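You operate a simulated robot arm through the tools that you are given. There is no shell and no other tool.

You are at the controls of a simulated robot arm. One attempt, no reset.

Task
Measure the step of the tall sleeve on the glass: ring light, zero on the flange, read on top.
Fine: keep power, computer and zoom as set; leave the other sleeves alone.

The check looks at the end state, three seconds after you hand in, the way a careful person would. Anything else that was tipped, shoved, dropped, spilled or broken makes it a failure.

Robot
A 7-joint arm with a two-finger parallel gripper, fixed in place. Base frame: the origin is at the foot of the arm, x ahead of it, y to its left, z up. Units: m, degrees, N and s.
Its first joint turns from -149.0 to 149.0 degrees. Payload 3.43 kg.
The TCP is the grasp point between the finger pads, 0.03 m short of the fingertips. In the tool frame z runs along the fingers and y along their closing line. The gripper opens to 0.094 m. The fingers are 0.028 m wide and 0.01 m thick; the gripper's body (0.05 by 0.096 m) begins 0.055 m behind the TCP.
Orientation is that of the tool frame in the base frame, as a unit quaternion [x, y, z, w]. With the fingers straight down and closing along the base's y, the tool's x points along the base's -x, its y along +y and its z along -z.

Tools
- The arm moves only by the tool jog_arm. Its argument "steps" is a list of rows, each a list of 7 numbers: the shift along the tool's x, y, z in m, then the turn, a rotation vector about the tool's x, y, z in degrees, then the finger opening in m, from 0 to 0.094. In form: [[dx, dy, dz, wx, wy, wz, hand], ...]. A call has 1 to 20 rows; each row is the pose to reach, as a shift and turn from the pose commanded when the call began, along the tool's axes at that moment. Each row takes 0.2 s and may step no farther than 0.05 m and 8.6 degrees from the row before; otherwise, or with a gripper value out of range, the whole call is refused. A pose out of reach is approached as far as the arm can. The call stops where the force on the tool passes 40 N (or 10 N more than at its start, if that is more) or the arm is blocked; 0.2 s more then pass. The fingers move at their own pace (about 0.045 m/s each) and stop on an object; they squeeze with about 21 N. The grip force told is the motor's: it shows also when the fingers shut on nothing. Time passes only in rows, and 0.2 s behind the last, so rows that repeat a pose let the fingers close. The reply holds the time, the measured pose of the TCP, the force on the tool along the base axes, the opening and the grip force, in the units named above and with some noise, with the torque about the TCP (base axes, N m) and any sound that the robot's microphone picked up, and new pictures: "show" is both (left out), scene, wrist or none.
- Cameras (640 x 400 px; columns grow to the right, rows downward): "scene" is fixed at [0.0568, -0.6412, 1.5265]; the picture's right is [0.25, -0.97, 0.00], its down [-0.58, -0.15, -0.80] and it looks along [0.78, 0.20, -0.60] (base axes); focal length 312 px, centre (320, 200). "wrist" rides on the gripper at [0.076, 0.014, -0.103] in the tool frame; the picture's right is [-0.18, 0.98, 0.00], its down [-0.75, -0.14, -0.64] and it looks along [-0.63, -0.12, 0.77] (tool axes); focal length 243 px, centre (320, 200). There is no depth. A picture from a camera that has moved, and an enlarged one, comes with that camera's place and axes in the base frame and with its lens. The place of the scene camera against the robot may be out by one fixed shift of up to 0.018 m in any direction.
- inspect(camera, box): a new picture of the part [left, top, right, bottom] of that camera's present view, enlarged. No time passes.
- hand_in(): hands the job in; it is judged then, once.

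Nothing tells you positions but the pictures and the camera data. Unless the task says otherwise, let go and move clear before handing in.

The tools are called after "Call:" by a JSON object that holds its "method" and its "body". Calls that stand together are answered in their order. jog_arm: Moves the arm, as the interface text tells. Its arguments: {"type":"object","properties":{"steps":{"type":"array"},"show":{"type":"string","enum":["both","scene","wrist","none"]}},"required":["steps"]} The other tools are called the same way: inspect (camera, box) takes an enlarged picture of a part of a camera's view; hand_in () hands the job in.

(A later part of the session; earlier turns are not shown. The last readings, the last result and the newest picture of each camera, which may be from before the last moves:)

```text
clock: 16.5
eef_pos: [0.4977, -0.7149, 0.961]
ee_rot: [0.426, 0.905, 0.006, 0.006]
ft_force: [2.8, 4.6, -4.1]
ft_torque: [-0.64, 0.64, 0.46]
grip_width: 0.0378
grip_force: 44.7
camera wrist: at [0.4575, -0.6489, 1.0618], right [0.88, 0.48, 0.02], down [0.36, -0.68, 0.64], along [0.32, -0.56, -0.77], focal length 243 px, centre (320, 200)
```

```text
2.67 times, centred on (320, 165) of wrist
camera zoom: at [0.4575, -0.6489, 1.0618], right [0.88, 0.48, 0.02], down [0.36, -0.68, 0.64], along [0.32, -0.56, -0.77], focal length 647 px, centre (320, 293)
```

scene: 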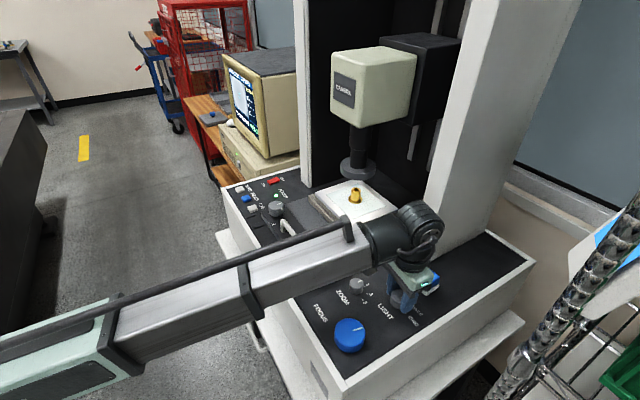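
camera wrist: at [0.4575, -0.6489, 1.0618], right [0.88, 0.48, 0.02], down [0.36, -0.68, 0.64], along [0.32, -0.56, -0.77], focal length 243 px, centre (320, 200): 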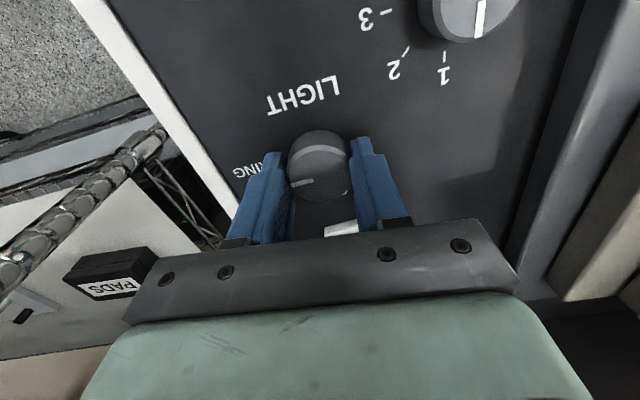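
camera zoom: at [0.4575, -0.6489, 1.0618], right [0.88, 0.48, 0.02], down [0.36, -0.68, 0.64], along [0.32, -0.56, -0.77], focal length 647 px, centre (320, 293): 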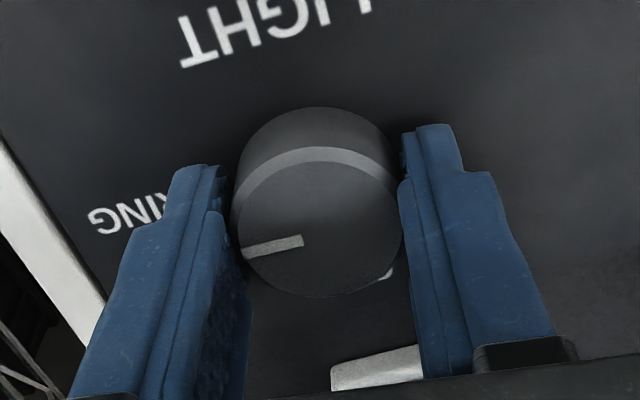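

The knob turned along with the gripper. I release, rise and check the pointer.

Call:
{"method": "jog_arm", "body": {"steps": [[0, 0, 0, 0, 0, 0, 0.045], [0, 0, 0, 0, 0, 0, 0.06], [0, 0, -0.02, 0, 0, 0, 0.06], [0, 0, -0.05, 0, 0, 0, 0.06], [0.02, 0, -0.09, 0, 0, 0, 0.08], [0.05, 0, -0.11, 0, 0, 0, 0.09], [0.05, 0, -0.11, 0, 0, 0, 0.09]]}}

Call:
{"method": "inspect", "body": {"camera": "scene", "box": [380, 280, 440, 330]}}

Call:
{"method": "inspect", "body": {"camera": "wrist", "box": [180, 20, 460, 200]}}

```text
clock: 18.1
eef_pos: [0.464, -0.6785, 1.0698]
ee_rot: [0.426, 0.905, 0.006, 0.005]
ft_force: [-0.4, 0.4, -0.9]
ft_torque: [0.01, -0.01, 0.02]
grip_width: 0.0902
grip_force: 0.1
camera wrist: at [0.4236, -0.6124, 1.1714], right [0.88, 0.48, 0.02], down [0.36, -0.67, 0.64], along [0.32, -0.56, -0.77], focal length 243 px, centre (320, 200)
```

scene: 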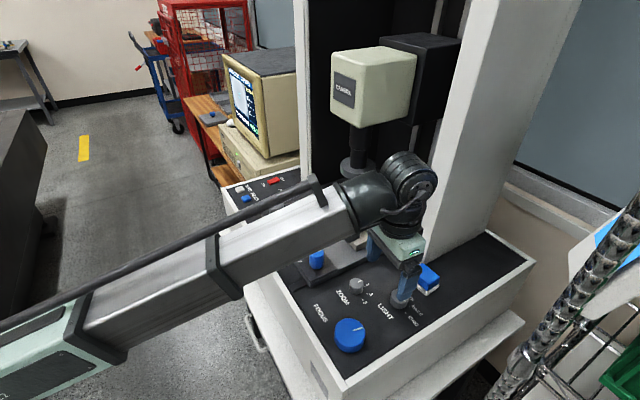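
wrist: 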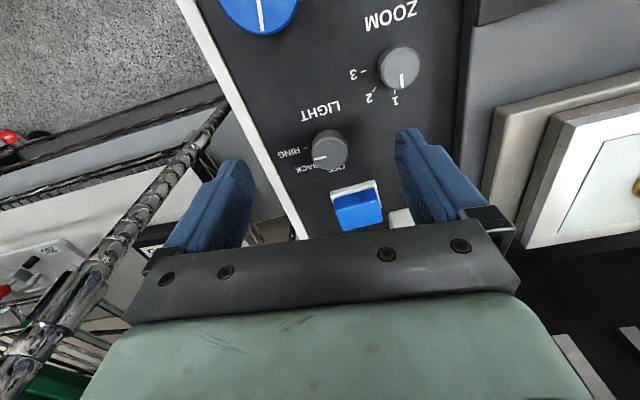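

```text
8.00 times, centred on (410, 305) of scene
camera zoom: at [0.0568, -0.6412, 1.5265], right [0.25, -0.97, 0.0], down [-0.58, -0.15, -0.8], along [0.78, 0.2, -0.6], focal length 2493 px, centre (-400, -640)
```

zoom: 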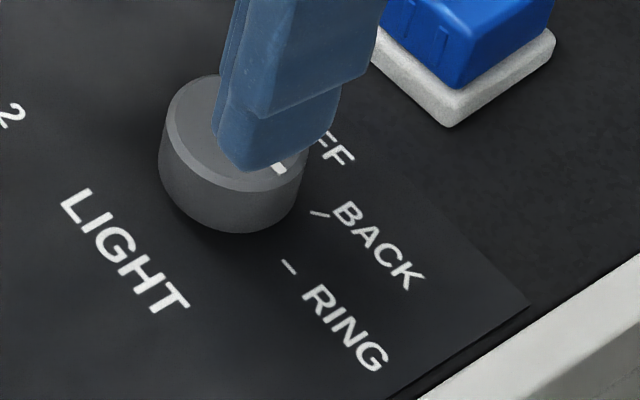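

```text
2.22 times, centred on (320, 110) of wrist
camera zoom: at [0.4236, -0.6124, 1.1714], right [0.88, 0.48, 0.02], down [0.36, -0.67, 0.64], along [0.32, -0.56, -0.77], focal length 539 px, centre (320, 400)
```

zoom: 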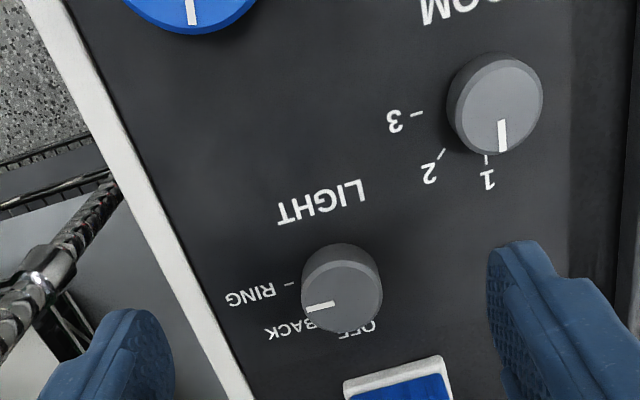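

The LIGHT pointer is now on RING. Next I go to the FOCUS knob, estimated at (0.383, -0.625), and hover with the fingers open.

Call:
{"method": "jog_arm", "body": {"steps": [[0.03, -0.009, 0.0, 0, 0, 0, 0.094], [0.06, -0.018, 0.01, 0, 0, 0, 0.094], [0.0925, -0.028, 0.03, 0, 0, 0, 0.094], [0.0925, -0.028, 0.03, 0, 0, 0, 0.094]]}}

Call:
{"method": "inspect", "body": {"camera": "wrist", "box": [200, 60, 440, 210]}}

Call:
{"method": "inspect", "body": {"camera": "scene", "box": [224, 72, 264, 97]}}

Call:
{"method": "inspect", "body": {"camera": "scene", "box": [224, 92, 264, 117]}}

```text
clock: 19.1
eef_pos: [0.3821, -0.6249, 1.04]
ee_rot: [0.426, 0.905, 0.005, 0.006]
ft_force: [0.0, -0.2, -0.3]
ft_torque: [-0.01, 0.0, -0.01]
grip_width: 0.0945
grip_force: 0.3
camera wrist: at [0.3429, -0.5583, 1.1403], right [0.87, 0.48, 0.02], down [0.36, -0.67, 0.64], along [0.32, -0.56, -0.77], focal length 243 px, centre (320, 200)
```

scene: 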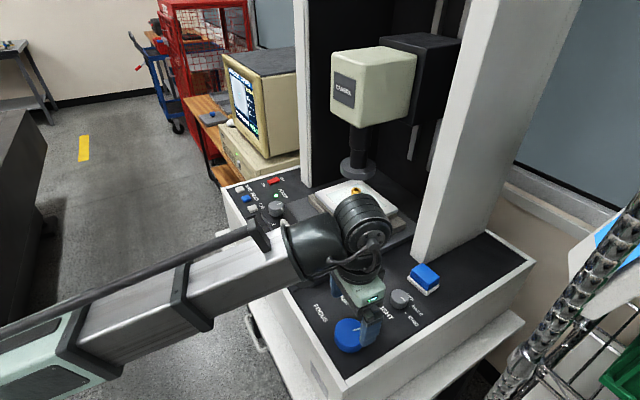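
wrist: 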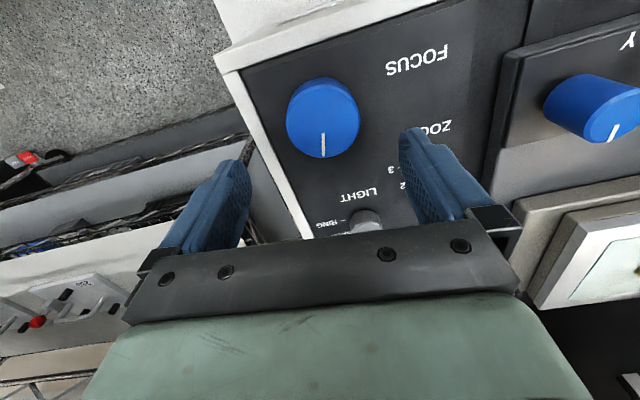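

```text
2.67 times, centred on (320, 135) of wrist
camera zoom: at [0.3429, -0.5583, 1.1403], right [0.87, 0.48, 0.02], down [0.36, -0.67, 0.64], along [0.32, -0.56, -0.77], focal length 647 px, centre (320, 373)
```

zoom: 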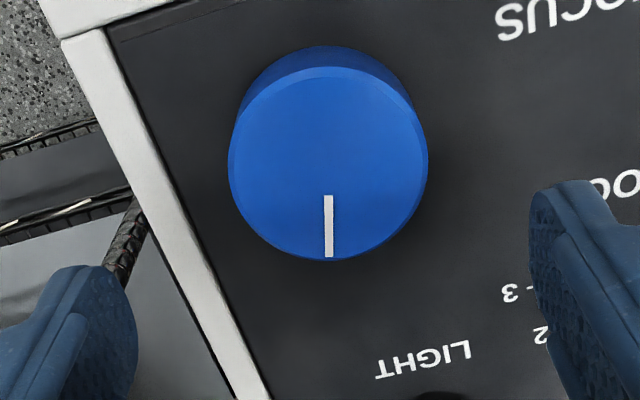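

```text
16.00 times, centred on (244, 84) of scene
camera zoom: at [0.0568, -0.6412, 1.5265], right [0.25, -0.97, 0.0], down [-0.58, -0.15, -0.8], along [0.78, 0.2, -0.6], focal length 4987 px, centre (1536, 2048)
```

zoom: 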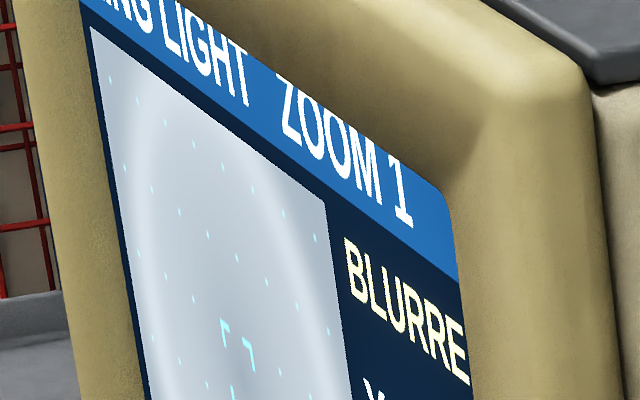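

```text
16.00 times, centred on (244, 104) of scene
camera zoom: at [0.0568, -0.6412, 1.5265], right [0.25, -0.97, 0.0], down [-0.58, -0.15, -0.8], along [0.78, 0.2, -0.6], focal length 4987 px, centre (1536, 1728)
```

zoom: 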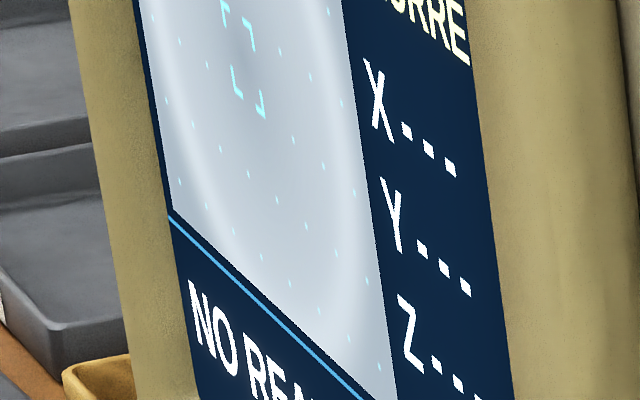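

The FOCUS knob's axis is about (0.383, -0.6235), top near z 0.96, almost under the gripper. I go down around it.

Call:
{"method": "jog_arm", "body": {"steps": [[0.0015, 0.002, 0.025, 0, 0, 0, 0.094], [0.0015, 0.002, 0.05, 0, 0, 0, 0.094], [0.0015, 0.002, 0.065, 0, 0, 0, 0.094], [0.0015, 0.002, 0.075, 0, 0, 0, 0.094], [0.0015, 0.002, 0.075, 0, 0, 0, 0.094]]}}

Call:
{"method": "inspect", "body": {"camera": "wrist", "box": [200, 60, 440, 240]}}

Call:
{"method": "inspect", "body": {"camera": "scene", "box": [310, 290, 390, 350]}}

```text
clock: 20.3
eef_pos: [0.384, -0.6223, 0.9628]
ee_rot: [0.427, 0.904, 0.006, 0.006]
ft_force: [0.1, -0.7, -0.6]
ft_torque: [-0.05, 0.05, -0.02]
grip_width: 0.0939
grip_force: 0.1
camera wrist: at [0.345, -0.5551, 1.065], right [0.88, 0.48, 0.02], down [0.36, -0.67, 0.64], along [0.32, -0.56, -0.76], focal length 243 px, centre (320, 200)
```

scene: 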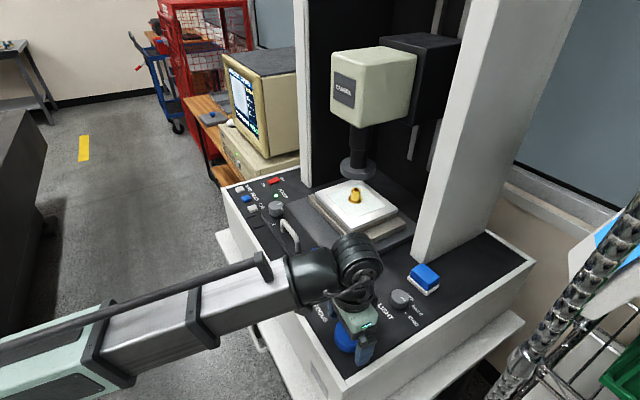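
wrist: 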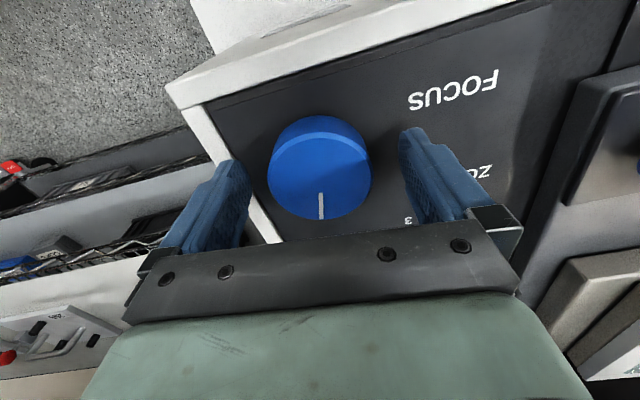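

```text
2.22 times, centred on (320, 150) of wrist
camera zoom: at [0.345, -0.5551, 1.065], right [0.88, 0.48, 0.02], down [0.36, -0.67, 0.64], along [0.32, -0.56, -0.76], focal length 539 px, centre (320, 311)
```

zoom: 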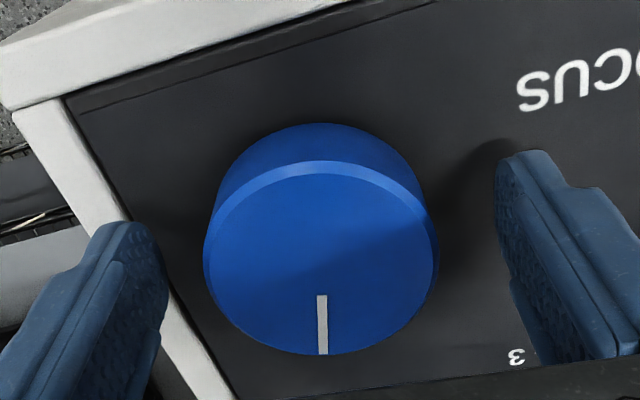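

```text
6.67 times, centred on (350, 320) of scene
camera zoom: at [0.0568, -0.6412, 1.5265], right [0.25, -0.97, 0.0], down [-0.58, -0.15, -0.8], along [0.78, 0.2, -0.6], focal length 2078 px, centre (120, -600)
```

zoom: 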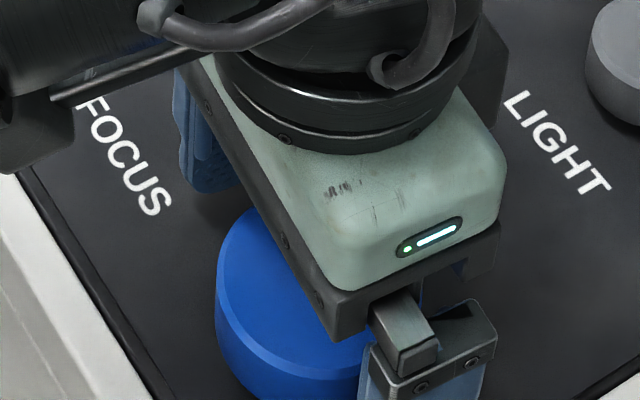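

Centred on the FOCUS knob. I close on it and check the side force.

Call:
{"method": "jog_arm", "body": {"steps": [[0, 0, 0, 0, 0, 0, 0.075], [0, 0, 0, 0, 0, 0, 0.055], [0, 0, 0, 0, 0, 0, 0.045], [0, 0, 0, 0, 0, 0, 0.045]], "show": "none"}}

```text
clock: 21.3
eef_pos: [0.3849, -0.6222, 0.964]
ee_rot: [0.426, 0.905, 0.005, 0.005]
ft_force: [-2.7, -1.3, -1.1]
ft_torque: [-0.41, 0.57, -0.04]
grip_width: 0.059
grip_force: 45.4
```

Good grip, 59 mm, hardly any side force. I turn a test 32° clockwise and watch the screen.

Call:
{"method": "jog_arm", "body": {"steps": [[0, 0, 0, 0, 0, 8, 0.045], [0, 0, 0, 0, 0, 16, 0.045], [0, 0, 0, 0, 0, 24, 0.045], [0, 0, 0, 0, 0, 32, 0.045], [0, 0, 0, 0, 0, 32, 0.045]]}}

Call:
{"method": "inspect", "body": {"camera": "scene", "box": [224, 65, 264, 135]}}

Call:
{"method": "inspect", "body": {"camera": "scene", "box": [330, 140, 390, 215]}}

```text
clock: 22.5
eef_pos: [0.3867, -0.6211, 0.9626]
ee_rot: [0.659, 0.752, 0.007, 0.004]
ft_force: [8.5, -1.6, -5.5]
ft_torque: [-0.56, 0.47, 0.02]
grip_width: 0.0588
grip_force: 44.8
camera wrist: at [0.3878, -0.5452, 1.0659], right [1.0, -0.05, 0.02], down [-0.05, -0.77, 0.64], along [-0.02, -0.64, -0.77], focal length 243 px, centre (320, 200)
```

scene: 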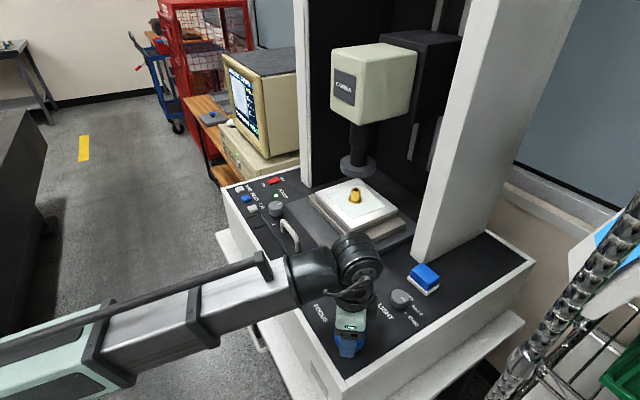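
wrist: 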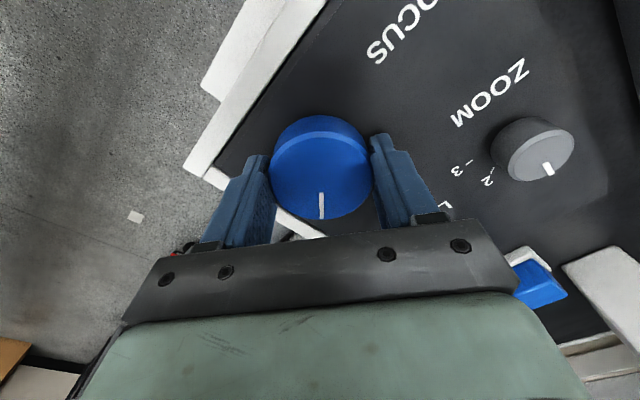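

```text
5.71 times, centred on (244, 100) of scene
camera zoom: at [0.0568, -0.6412, 1.5265], right [0.25, -0.97, 0.0], down [-0.58, -0.15, -0.8], along [0.78, 0.2, -0.6], focal length 1781 px, centre (754, 771)
```

zoom: 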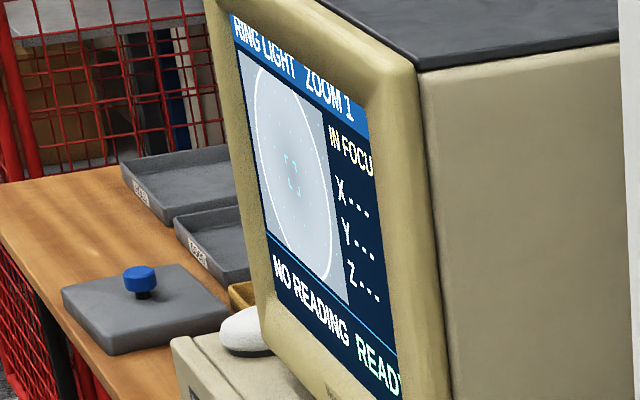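

```text
5.33 times, centred on (360, 178) of scene
camera zoom: at [0.0568, -0.6412, 1.5265], right [0.25, -0.97, 0.0], down [-0.58, -0.15, -0.8], along [0.78, 0.2, -0.6], focal length 1662 px, centre (107, 320)
```

zoom: 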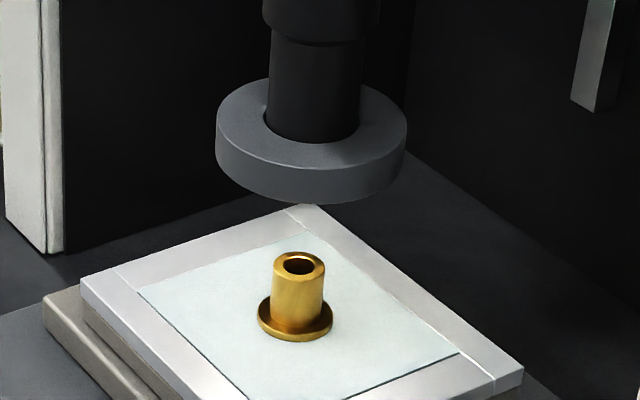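

Turning clockwise raised the lens and the screen now says IN FOCUS. I look at the image closely to tell which surface it is.

Call:
{"method": "inspect", "body": {"camera": "scene", "box": [226, 70, 258, 90]}}

Call:
{"method": "inspect", "body": {"camera": "scene", "box": [226, 86, 258, 106]}}

Call:
{"method": "inspect", "body": {"camera": "scene", "box": [228, 102, 260, 122]}}

```text
16.00 times, centred on (242, 80) of scene
camera zoom: at [0.0568, -0.6412, 1.5265], right [0.25, -0.97, 0.0], down [-0.58, -0.15, -0.8], along [0.78, 0.2, -0.6], focal length 4987 px, centre (1568, 2120)
```

zoom: 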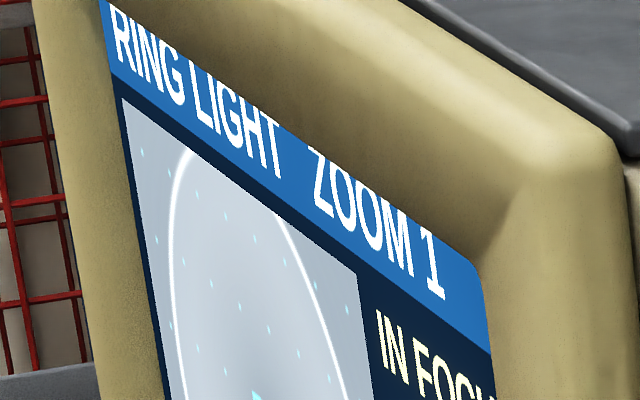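

```text
16.00 times, centred on (242, 96) of scene
camera zoom: at [0.0568, -0.6412, 1.5265], right [0.25, -0.97, 0.0], down [-0.58, -0.15, -0.8], along [0.78, 0.2, -0.6], focal length 4987 px, centre (1568, 1864)
```

zoom: 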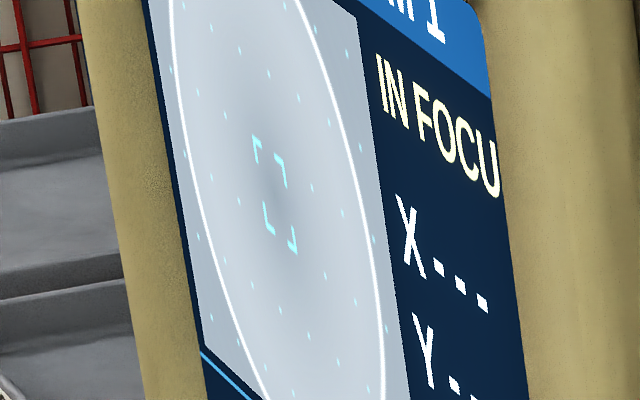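

```text
16.00 times, centred on (244, 112) of scene
camera zoom: at [0.0568, -0.6412, 1.5265], right [0.25, -0.97, 0.0], down [-0.58, -0.15, -0.8], along [0.78, 0.2, -0.6], focal length 4987 px, centre (1536, 1608)
```

zoom: 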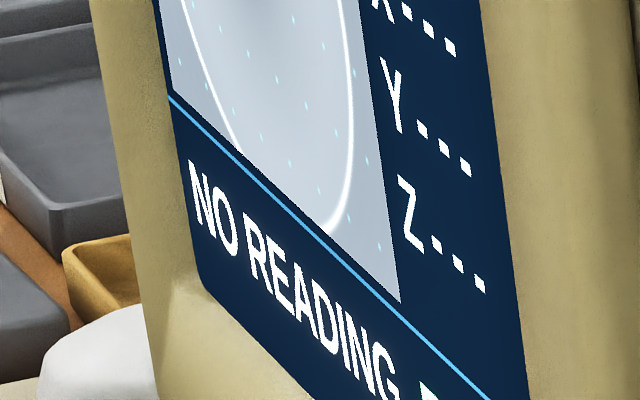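

The outer circle is sharp while the middle is soft, so this is probably the flange, but it could be the glass level. I step the focus in small amounts to find where each surface comes in.

Call:
{"method": "jog_arm", "body": {"steps": [[0, 0, 0, 0, 0, 4, 0.045], [0, 0, 0, 0, 0, 8, 0.045], [0, 0, 0, 0, 0, 8, 0.045]], "show": "none"}}

Call:
{"method": "inspect", "body": {"camera": "scene", "box": [224, 75, 272, 105]}}

Call:
{"method": "inspect", "body": {"camera": "scene", "box": [330, 150, 390, 190]}}

```text
clock: 23.3
eef_pos: [0.3864, -0.6216, 0.9643]
ee_rot: [0.711, 0.704, 0.008, 0.004]
ft_force: [18.6, 0.2, -6.7]
ft_torque: [-0.68, 0.34, 0.07]
grip_width: 0.0588
grip_force: 44.7
```

```text
13.33 times, centred on (248, 90) of scene
camera zoom: at [0.0568, -0.6412, 1.5265], right [0.25, -0.97, 0.0], down [-0.58, -0.15, -0.8], along [0.78, 0.2, -0.6], focal length 4156 px, centre (1280, 1667)
```

zoom: 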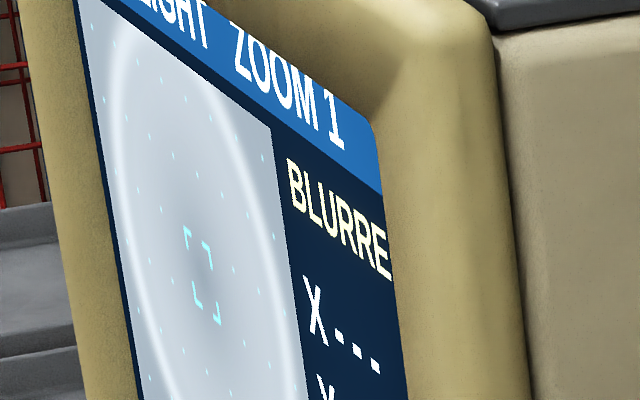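

```text
10.00 times, centred on (360, 170) of scene
camera zoom: at [0.0568, -0.6412, 1.5265], right [0.25, -0.97, 0.0], down [-0.58, -0.15, -0.8], along [0.78, 0.2, -0.6], focal length 3117 px, centre (-80, 500)
```

zoom: 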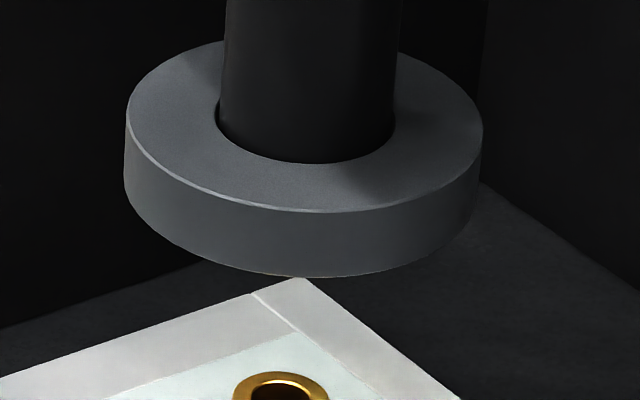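

8° more blurs it, so the focus window is narrow. I relieve the side load and keep raising in small steps, watching for the next sharp plane.

Call:
{"method": "jog_arm", "body": {"steps": [[0, 0.003, 0, 0, 0, 0, 0.045], [0, 0.003, 0, 0, 0, 4, 0.045], [0, 0.003, 0, 0, 0, 7, 0.045], [0, 0.003, 0, 0, 0, 7, 0.045]], "show": "none"}}

Call:
{"method": "inspect", "body": {"camera": "scene", "box": [224, 75, 272, 105]}}

```text
clock: 24.3
eef_pos: [0.388, -0.6216, 0.9647]
ee_rot: [0.753, 0.658, 0.007, 0.002]
ft_force: [-9.0, -2.8, -6.7]
ft_torque: [-0.62, 1.49, -0.03]
grip_width: 0.0589
grip_force: 44.8
```

```text
13.33 times, centred on (248, 90) of scene
camera zoom: at [0.0568, -0.6412, 1.5265], right [0.25, -0.97, 0.0], down [-0.58, -0.15, -0.8], along [0.78, 0.2, -0.6], focal length 4156 px, centre (1280, 1667)
```

zoom: 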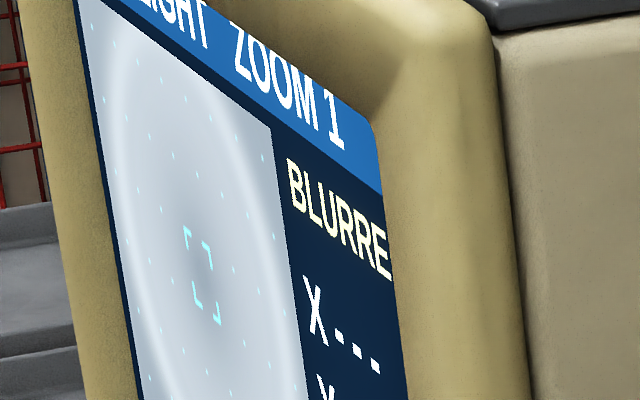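

Still blurred; onward in 8° steps.

Call:
{"method": "jog_arm", "body": {"steps": [[0, 0, 0, 0, 0, 4, 0.045], [0, 0, 0, 0, 0, 8, 0.045], [0, 0, 0, 0, 0, 8, 0.045]], "show": "none"}}

Call:
{"method": "inspect", "body": {"camera": "scene", "box": [224, 75, 272, 105]}}

```text
clock: 25.1
eef_pos: [0.3875, -0.622, 0.9635]
ee_rot: [0.796, 0.605, 0.007, 0.003]
ft_force: [-13.1, -6.1, -5.3]
ft_torque: [-0.26, 1.27, -0.02]
grip_width: 0.0588
grip_force: 44.8
```

```text
13.33 times, centred on (248, 90) of scene
camera zoom: at [0.0568, -0.6412, 1.5265], right [0.25, -0.97, 0.0], down [-0.58, -0.15, -0.8], along [0.78, 0.2, -0.6], focal length 4156 px, centre (1280, 1667)
```

zoom: 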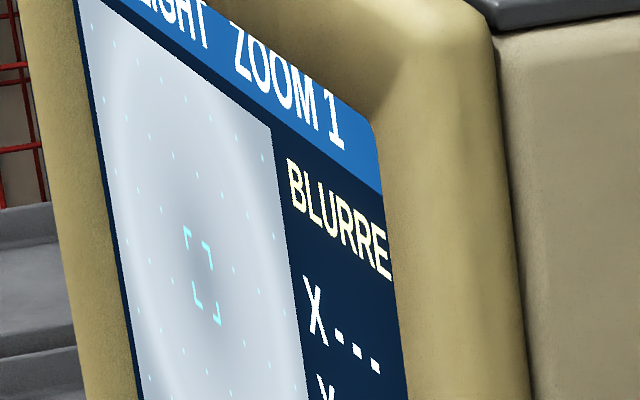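

The rim only gets blurrier upward, so the sharp plane I passed at about 32° was the flange. I turn back 23° to it.

Call:
{"method": "jog_arm", "body": {"steps": [[0, -0.001, 0, 0, 0, -5, 0.045], [0, -0.001, 0, 0, 0, -12, 0.045], [0, -0.001, 0, 0, 0, -19, 0.045], [0, -0.001, 0, 0, 0, -19, 0.045]], "show": "none"}}

Call:
{"method": "inspect", "body": {"camera": "scene", "box": [224, 75, 272, 105]}}

```text
clock: 26.1
eef_pos: [0.3863, -0.6217, 0.9649]
ee_rot: [0.684, 0.729, 0.006, 0.003]
ft_force: [-18.9, -6.8, -1.3]
ft_torque: [0.91, 1.23, -0.07]
grip_width: 0.059
grip_force: 45.0
```

```text
13.33 times, centred on (248, 90) of scene
camera zoom: at [0.0568, -0.6412, 1.5265], right [0.25, -0.97, 0.0], down [-0.58, -0.15, -0.8], along [0.78, 0.2, -0.6], focal length 4156 px, centre (1280, 1667)
```

zoom: 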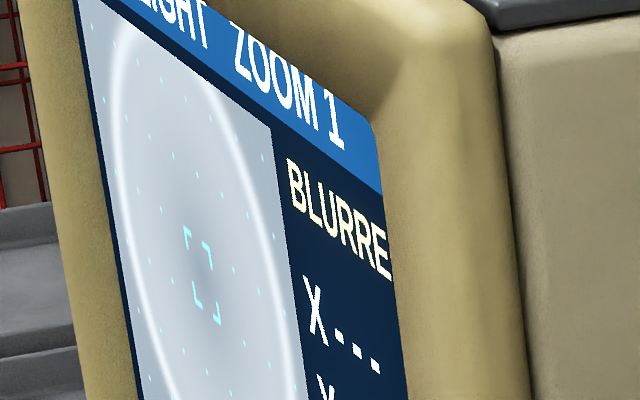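

Nearly there; I back off a few degrees more.

Call:
{"method": "jog_arm", "body": {"steps": [[0, -0.002, 0, 0, 0, -3, 0.045], [0, -0.002, 0, 0, 0, -3, 0.045]], "show": "none"}}

Call:
{"method": "inspect", "body": {"camera": "scene", "box": [224, 75, 272, 105]}}

Call:
{"method": "jog_arm", "body": {"steps": [[0, 0, 0, 0, 0, -3, 0.045], [0, 0, 0, 0, 0, -3, 0.045]], "show": "none"}}

Call:
{"method": "inspect", "body": {"camera": "scene", "box": [224, 75, 272, 105]}}

```text
clock: 26.7
eef_pos: [0.3864, -0.6214, 0.9643]
ee_rot: [0.666, 0.746, 0.007, 0.004]
ft_force: [-4.1, -4.0, -0.2]
ft_torque: [0.07, 2.14, -0.05]
grip_width: 0.0588
grip_force: 45.2
```

```text
13.33 times, centred on (248, 90) of scene
camera zoom: at [0.0568, -0.6412, 1.5265], right [0.25, -0.97, 0.0], down [-0.58, -0.15, -0.8], along [0.78, 0.2, -0.6], focal length 4156 px, centre (1280, 1667)
```

zoom: 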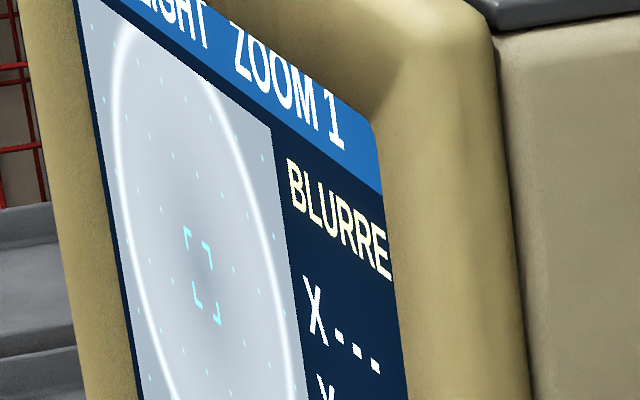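

```text
clock: 27.3
eef_pos: [0.3855, -0.6209, 0.9641]
ee_rot: [0.646, 0.763, 0.008, 0.004]
ft_force: [-1.4, -3.6, -1.5]
ft_torque: [-0.04, 1.37, 0.0]
grip_width: 0.0588
grip_force: 44.7
```

```text
13.33 times, centred on (248, 90) of scene
camera zoom: at [0.0568, -0.6412, 1.5265], right [0.25, -0.97, 0.0], down [-0.58, -0.15, -0.8], along [0.78, 0.2, -0.6], focal length 4156 px, centre (1280, 1667)
```

zoom: 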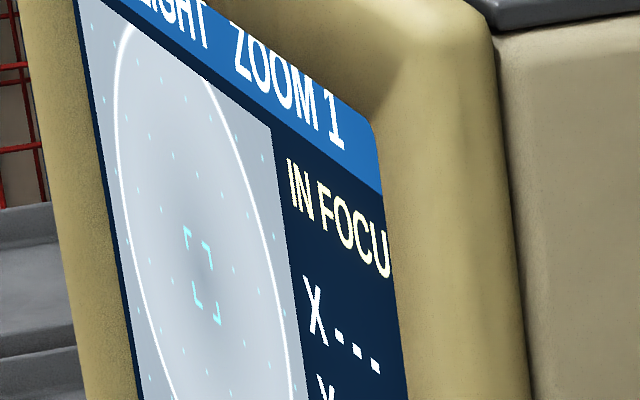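

IN FOCUS again. I find the other edge of the sharp band so I can set its middle.

Call:
{"method": "jog_arm", "body": {"steps": [[0, 0, 0, 0, 0, -3, 0.045], [0, 0, 0, 0, 0, -3, 0.045]], "show": "none"}}

Call:
{"method": "inspect", "body": {"camera": "scene", "box": [224, 75, 272, 105]}}

Call:
{"method": "jog_arm", "body": {"steps": [[0, 0, 0, 0, 0, -3, 0.045], [0, 0, 0, 0, 0, -3, 0.045]], "show": "none"}}

Call:
{"method": "inspect", "body": {"camera": "scene", "box": [224, 75, 272, 105]}}

```text
clock: 27.9
eef_pos: [0.3854, -0.6209, 0.9637]
ee_rot: [0.625, 0.781, 0.008, 0.005]
ft_force: [-0.8, -4.2, -1.9]
ft_torque: [0.64, 0.71, -0.02]
grip_width: 0.0588
grip_force: 45.0
```

```text
13.33 times, centred on (248, 90) of scene
camera zoom: at [0.0568, -0.6412, 1.5265], right [0.25, -0.97, 0.0], down [-0.58, -0.15, -0.8], along [0.78, 0.2, -0.6], focal length 4156 px, centre (1280, 1667)
```

zoom: 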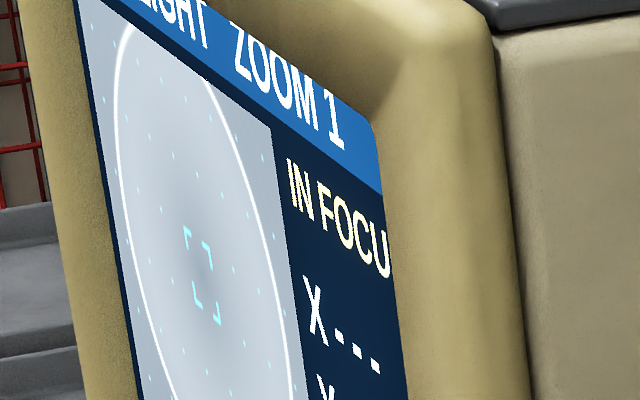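

```text
clock: 28.5
eef_pos: [0.3864, -0.6207, 0.9632]
ee_rot: [0.605, 0.796, 0.006, 0.005]
ft_force: [0.5, -3.7, 0.5]
ft_torque: [0.76, 1.1, -0.07]
grip_width: 0.0589
grip_force: 45.3
```

```text
13.33 times, centred on (248, 90) of scene
camera zoom: at [0.0568, -0.6412, 1.5265], right [0.25, -0.97, 0.0], down [-0.58, -0.15, -0.8], along [0.78, 0.2, -0.6], focal length 4156 px, centre (1280, 1667)
```

zoom: 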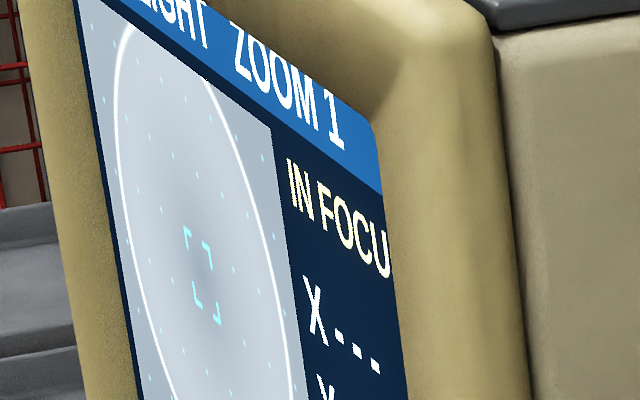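

Call:
{"method": "jog_arm", "body": {"steps": [[0, 0, 0, 0, 0, -3, 0.045], [0, 0, 0, 0, 0, -3, 0.045]], "show": "none"}}

Call:
{"method": "inspect", "body": {"camera": "scene", "box": [224, 75, 272, 105]}}

Call:
{"method": "jog_arm", "body": {"steps": [[0, 0, 0, 0, 0, -3, 0.045], [0, 0, 0, 0, 0, -3, 0.045]], "show": "none"}}

Call:
{"method": "inspect", "body": {"camera": "scene", "box": [224, 75, 272, 105]}}

```text
clock: 29.1
eef_pos: [0.3861, -0.6213, 0.9642]
ee_rot: [0.583, 0.812, 0.006, 0.004]
ft_force: [0.3, -4.8, 3.3]
ft_torque: [0.55, 1.42, -0.05]
grip_width: 0.0588
grip_force: 44.8
```

```text
13.33 times, centred on (248, 90) of scene
camera zoom: at [0.0568, -0.6412, 1.5265], right [0.25, -0.97, 0.0], down [-0.58, -0.15, -0.8], along [0.78, 0.2, -0.6], focal length 4156 px, centre (1280, 1667)
```

zoom: 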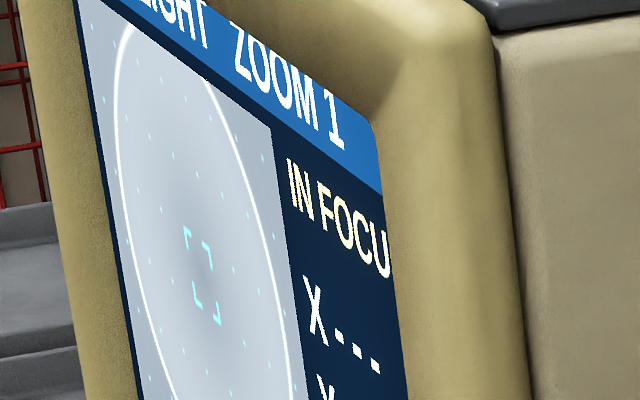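

```text
clock: 29.7
eef_pos: [0.386, -0.6207, 0.9643]
ee_rot: [0.562, 0.827, 0.005, 0.005]
ft_force: [-1.2, -5.3, 1.2]
ft_torque: [0.34, 1.35, -0.04]
grip_width: 0.0588
grip_force: 45.1
```

```text
13.33 times, centred on (248, 90) of scene
camera zoom: at [0.0568, -0.6412, 1.5265], right [0.25, -0.97, 0.0], down [-0.58, -0.15, -0.8], along [0.78, 0.2, -0.6], focal length 4156 px, centre (1280, 1667)
```

zoom: 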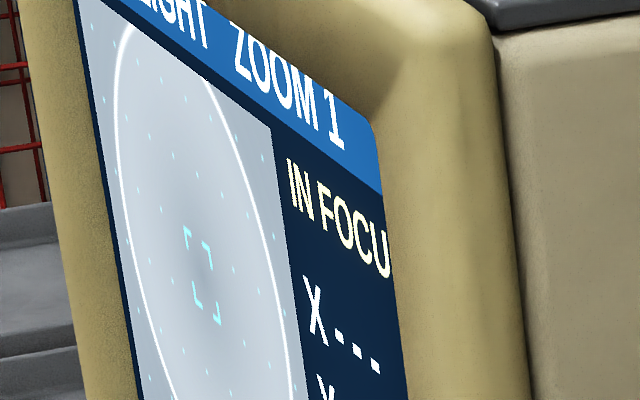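

Call:
{"method": "jog_arm", "body": {"steps": [[0, 0, 0, 0, 0, -3, 0.045], [0, 0, 0, 0, 0, -3, 0.045]], "show": "none"}}

Call:
{"method": "inspect", "body": {"camera": "scene", "box": [224, 75, 272, 105]}}

Call:
{"method": "jog_arm", "body": {"steps": [[0, 0, 0, 0, 0, -3, 0.045], [0, 0, 0, 0, 0, -3, 0.045]], "show": "none"}}

Call:
{"method": "inspect", "body": {"camera": "scene", "box": [224, 75, 272, 105]}}

```text
clock: 30.3
eef_pos: [0.3855, -0.621, 0.9649]
ee_rot: [0.54, 0.842, 0.007, 0.005]
ft_force: [-2.5, -7.5, 0.4]
ft_torque: [0.23, 1.41, -0.07]
grip_width: 0.059
grip_force: 45.0
```

```text
13.33 times, centred on (248, 90) of scene
camera zoom: at [0.0568, -0.6412, 1.5265], right [0.25, -0.97, 0.0], down [-0.58, -0.15, -0.8], along [0.78, 0.2, -0.6], focal length 4156 px, centre (1280, 1667)
```

zoom: 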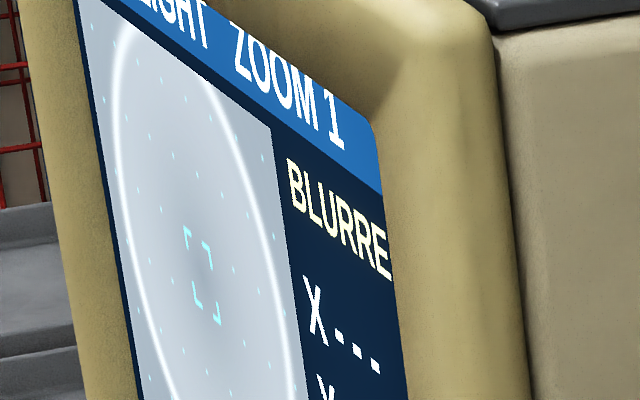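

```text
clock: 30.9
eef_pos: [0.3867, -0.6223, 0.9627]
ee_rot: [0.518, 0.855, 0.007, 0.005]
ft_force: [-5.3, -9.4, 2.9]
ft_torque: [0.23, 1.25, -0.08]
grip_width: 0.0588
grip_force: 45.1
```

```text
13.33 times, centred on (248, 90) of scene
camera zoom: at [0.0568, -0.6412, 1.5265], right [0.25, -0.97, 0.0], down [-0.58, -0.15, -0.8], along [0.78, 0.2, -0.6], focal length 4156 px, centre (1280, 1667)
```

zoom: 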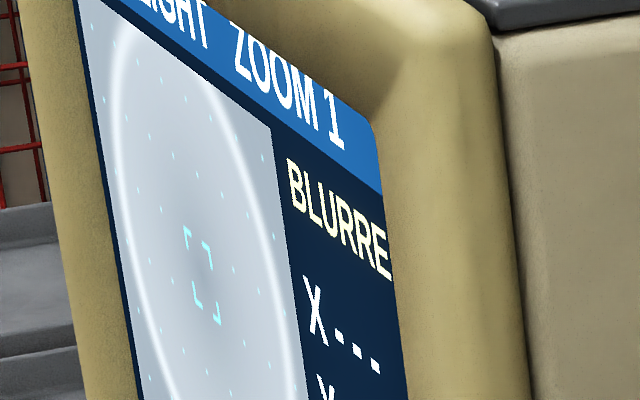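

The sharp band runs from about 67° to 83° of wrist angle, so its middle is near 75°. I turn up 12.5° to it and check.

Call:
{"method": "jog_arm", "body": {"steps": [[0, 0, 0, 0, 0, 6, 0.045], [0, 0, 0, 0, 0, 12.5, 0.045], [0, 0, 0, 0, 0, 12.5, 0.045]], "show": "none"}}

Call:
{"method": "inspect", "body": {"camera": "scene", "box": [226, 82, 266, 107]}}

```text
clock: 31.7
eef_pos: [0.386, -0.6215, 0.9634]
ee_rot: [0.608, 0.794, 0.007, 0.005]
ft_force: [-3.4, -6.9, -1.3]
ft_torque: [-1.5, 0.63, 0.0]
grip_width: 0.0591
grip_force: 45.2
```

```text
16.00 times, centred on (246, 94) of scene
camera zoom: at [0.0568, -0.6412, 1.5265], right [0.25, -0.97, 0.0], down [-0.58, -0.15, -0.8], along [0.78, 0.2, -0.6], focal length 4987 px, centre (1504, 1888)
```

zoom: 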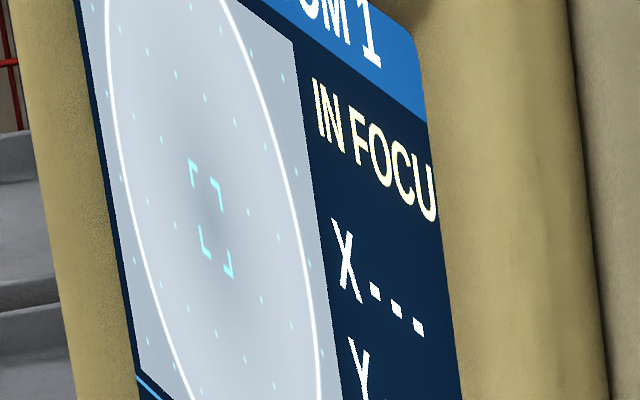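

IN FOCUS and crisp on the flange. I release the knob gently, lift off and confirm it stays.

Call:
{"method": "jog_arm", "body": {"steps": [[0, 0, 0, 0, 0, 0, 0.07], [0, 0, 0, 0, 0, 0, 0.094], [0, 0, 0, 0, 0, 0, 0.094], [0, 0, -0.03, 0, 0, 0, 0.094], [0, 0, -0.065, 0, 0, 0, 0.094], [0, 0, -0.1, 0, 0, 0, 0.094]]}}

Call:
{"method": "inspect", "body": {"camera": "scene", "box": [226, 82, 266, 107]}}

```text
clock: 33.1
eef_pos: [0.3849, -0.6212, 1.0644]
ee_rot: [0.608, 0.794, 0.006, 0.004]
ft_force: [-0.6, -0.4, 0.0]
ft_torque: [-0.01, 0.01, 0.02]
grip_width: 0.0939
grip_force: 0.1
camera wrist: at [0.376, -0.5453, 1.1656], right [1.0, 0.08, 0.02], down [0.05, -0.77, 0.64], along [0.06, -0.64, -0.77], focal length 243 px, centre (320, 200)
```

scene: 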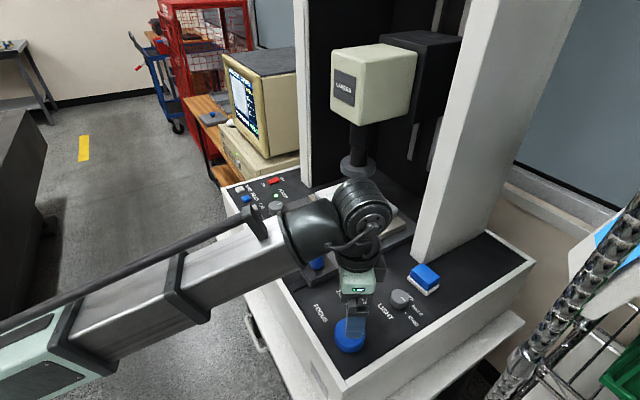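
wrist: 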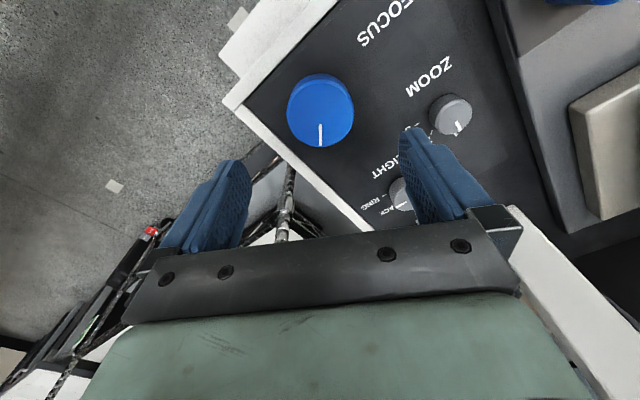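

```text
16.00 times, centred on (246, 94) of scene
camera zoom: at [0.0568, -0.6412, 1.5265], right [0.25, -0.97, 0.0], down [-0.58, -0.15, -0.8], along [0.78, 0.2, -0.6], focal length 4987 px, centre (1504, 1888)
```

zoom: 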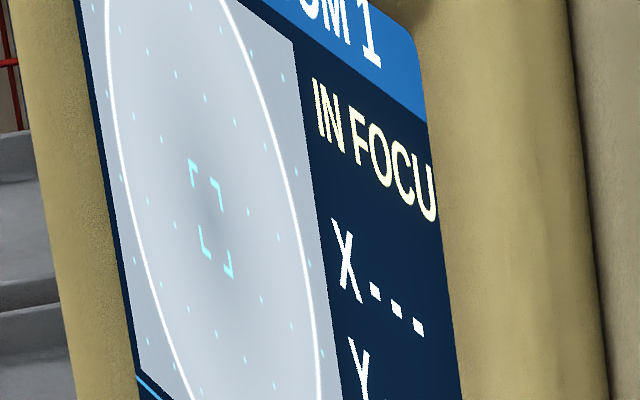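

Focus held. Now I swing back across, over the handle, closing the fingers on the way, to hover over ZERO at about (0.812, -0.177).

Call:
{"method": "jog_arm", "body": {"steps": [[0.019, 0.04, 0, 0, 0, -4.5, 0.08], [0.038, 0.08, 0, 0, 0, -9, 0.06], [0.057, 0.12, 0, 0, 0, -13.5, 0.04], [0.076, 0.159, 0, 0, 0, -18, 0.02], [0.095, 0.199, 0, 0, 0, -22.5, 0.0], [0.114, 0.239, 0, 0, 0, -27, 0.0], [0.133, 0.279, 0, 0, 0, -31.5, 0.0], [0.158, 0.312, 0, 0, 0, -36, 0.0], [0.183, 0.346, 0, 0, 0, -40.5, 0.0], [0.209, 0.379, 0, 0, 0, -45, 0.0], [0.234, 0.412, 0, 0, 0, -49.5, 0.0], [0.259, 0.446, 0, 0, 0, -54, 0.0], [0.284, 0.479, 0, 0, 0, -58.5, 0.0], [0.309, 0.512, 0.01, 0, 0, -63, 0.0], [0.314, 0.523, 0.03, 0, 0, -63, 0.0], [0.314, 0.523, 0.03, 0, 0, -63, 0.0]]}}

```text
clock: 36.5
eef_pos: [0.8079, -0.182, 1.0437]
ee_rot: [0.103, 0.995, 0.003, 0.008]
ft_force: [-0.4, -0.2, -0.2]
ft_torque: [0.02, 0.01, -0.02]
grip_width: 0.0002
grip_force: 21.2
camera wrist: at [0.7344, -0.1537, 1.1443], right [0.38, 0.92, 0.01], down [0.7, -0.3, 0.65], along [0.6, -0.24, -0.76], focal length 243 px, centre (320, 200)
```

scene: 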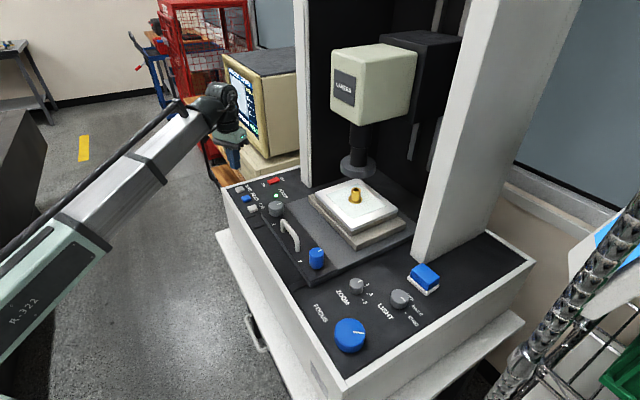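
wrist: 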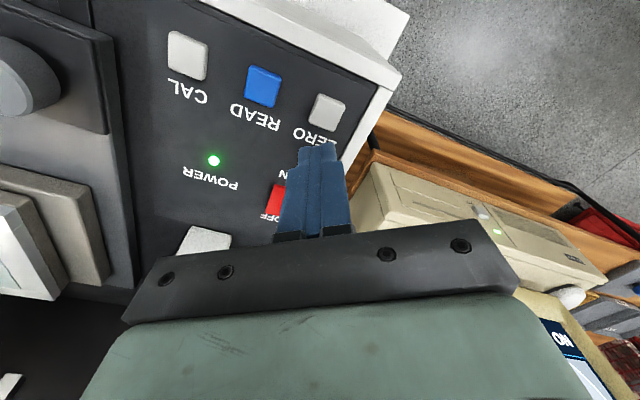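

ZERO is nearly below the closed fingertips. I measure it more exactly.

Call:
{"method": "inspect", "body": {"camera": "wrist", "box": [240, 60, 400, 160]}}

Call:
{"method": "inspect", "body": {"camera": "scene", "box": [210, 130, 290, 210]}}

```text
4.00 times, centred on (320, 110) of wrist
camera zoom: at [0.7344, -0.1537, 1.1443], right [0.38, 0.92, 0.01], down [0.7, -0.3, 0.65], along [0.6, -0.24, -0.76], focal length 970 px, centre (320, 560)
```

zoom: 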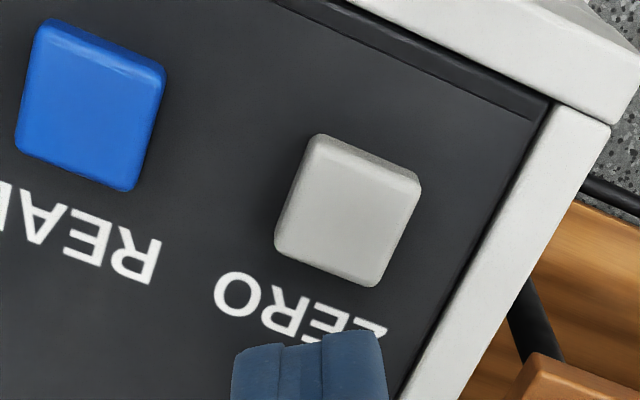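

```text
5.00 times, centred on (250, 170) of scene
camera zoom: at [0.0568, -0.6412, 1.5265], right [0.25, -0.97, 0.0], down [-0.58, -0.15, -0.8], along [0.78, 0.2, -0.6], focal length 1558 px, centre (670, 350)
```

zoom: 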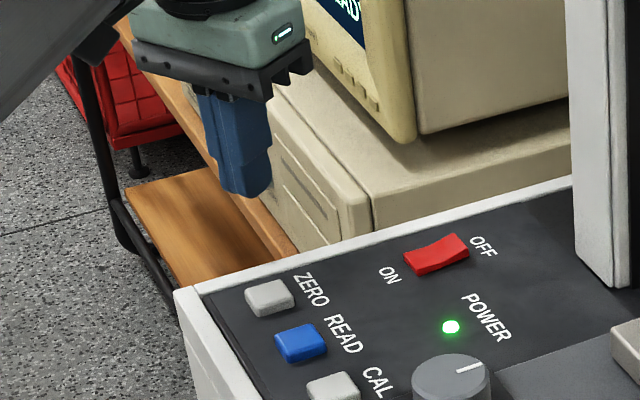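

I align over ZERO and approach to just above it, then press in small steps watching the force.

Call:
{"method": "jog_arm", "body": {"steps": [[-0.0036, 0.005, 0.02, 0, 0, 0, 0.0], [-0.0036, 0.005, 0.05, 0, 0, 0, 0.0], [-0.0036, 0.005, 0.07, 0, 0, 0, 0.0], [-0.0036, 0.005, 0.078, 0, 0, 0, 0.0], [-0.0036, 0.005, 0.078, 0, 0, 0, 0.0]], "show": "wrist"}}

Call:
{"method": "inspect", "body": {"camera": "scene", "box": [210, 150, 290, 210]}}

```text
clock: 37.7
eef_pos: [0.8135, -0.1771, 0.9647]
ee_rot: [0.104, 0.995, 0.004, 0.008]
ft_force: [-0.1, -1.7, 0.4]
ft_torque: [0.0, 0.01, -0.01]
grip_width: 0.0
grip_force: 21.0
camera wrist: at [0.7391, -0.1488, 1.0656], right [0.38, 0.92, 0.01], down [0.7, -0.3, 0.65], along [0.6, -0.24, -0.76], focal length 243 px, centre (320, 200)
```

wrist: 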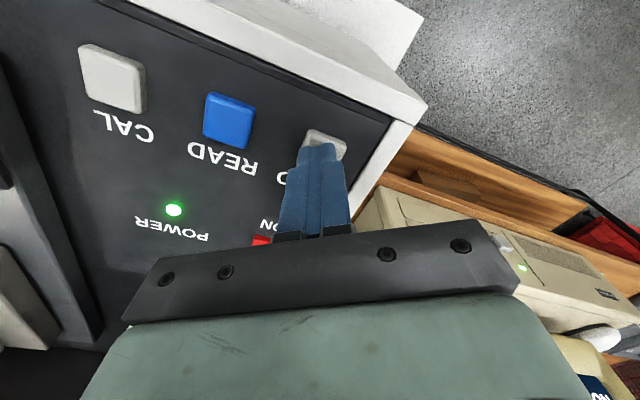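

```text
6.67 times, centred on (250, 180) of scene
camera zoom: at [0.0568, -0.6412, 1.5265], right [0.25, -0.97, 0.0], down [-0.58, -0.15, -0.8], along [0.78, 0.2, -0.6], focal length 2078 px, centre (787, 333)
```

zoom: 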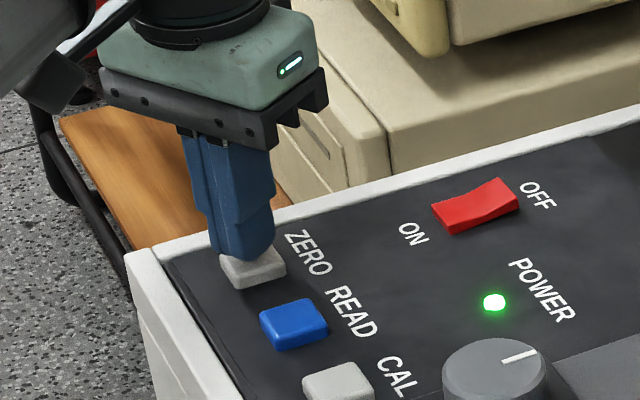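

The fingertip is just above ZERO. I press down in 2 mm steps.

Call:
{"method": "jog_arm", "body": {"steps": [[0, -0.001, 0.002, 0, 0, 0, 0.0], [0, -0.001, 0.004, 0, 0, 0, 0.0], [0, -0.001, 0.006, 0, 0, 0, 0.0]], "show": "none"}}

Call:
{"method": "inspect", "body": {"camera": "scene", "box": [224, 65, 264, 135]}}

Call:
{"method": "inspect", "body": {"camera": "scene", "box": [210, 150, 290, 210]}}

```text
clock: 38.5
eef_pos: [0.813, -0.1788, 0.9596]
ee_rot: [0.104, 0.995, 0.004, 0.007]
ft_force: [-0.3, 1.0, 1.2]
ft_torque: [0.01, 0.03, -0.05]
grip_width: 0.0002
grip_force: 21.4
```

```text
5.71 times, centred on (244, 100) of scene
camera zoom: at [0.0568, -0.6412, 1.5265], right [0.25, -0.97, 0.0], down [-0.58, -0.15, -0.8], along [0.78, 0.2, -0.6], focal length 1781 px, centre (754, 771)
```

zoom: 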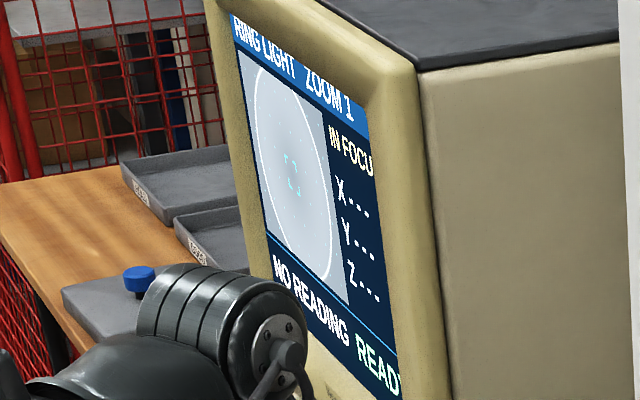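

```text
6.67 times, centred on (250, 180) of scene
camera zoom: at [0.0568, -0.6412, 1.5265], right [0.25, -0.97, 0.0], down [-0.58, -0.15, -0.8], along [0.78, 0.2, -0.6], focal length 2078 px, centre (787, 333)
```

zoom: 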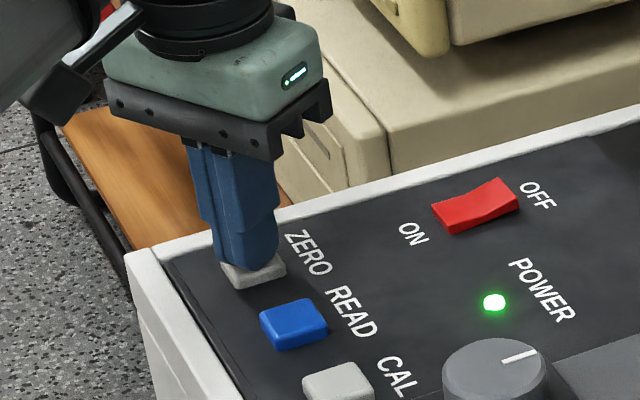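

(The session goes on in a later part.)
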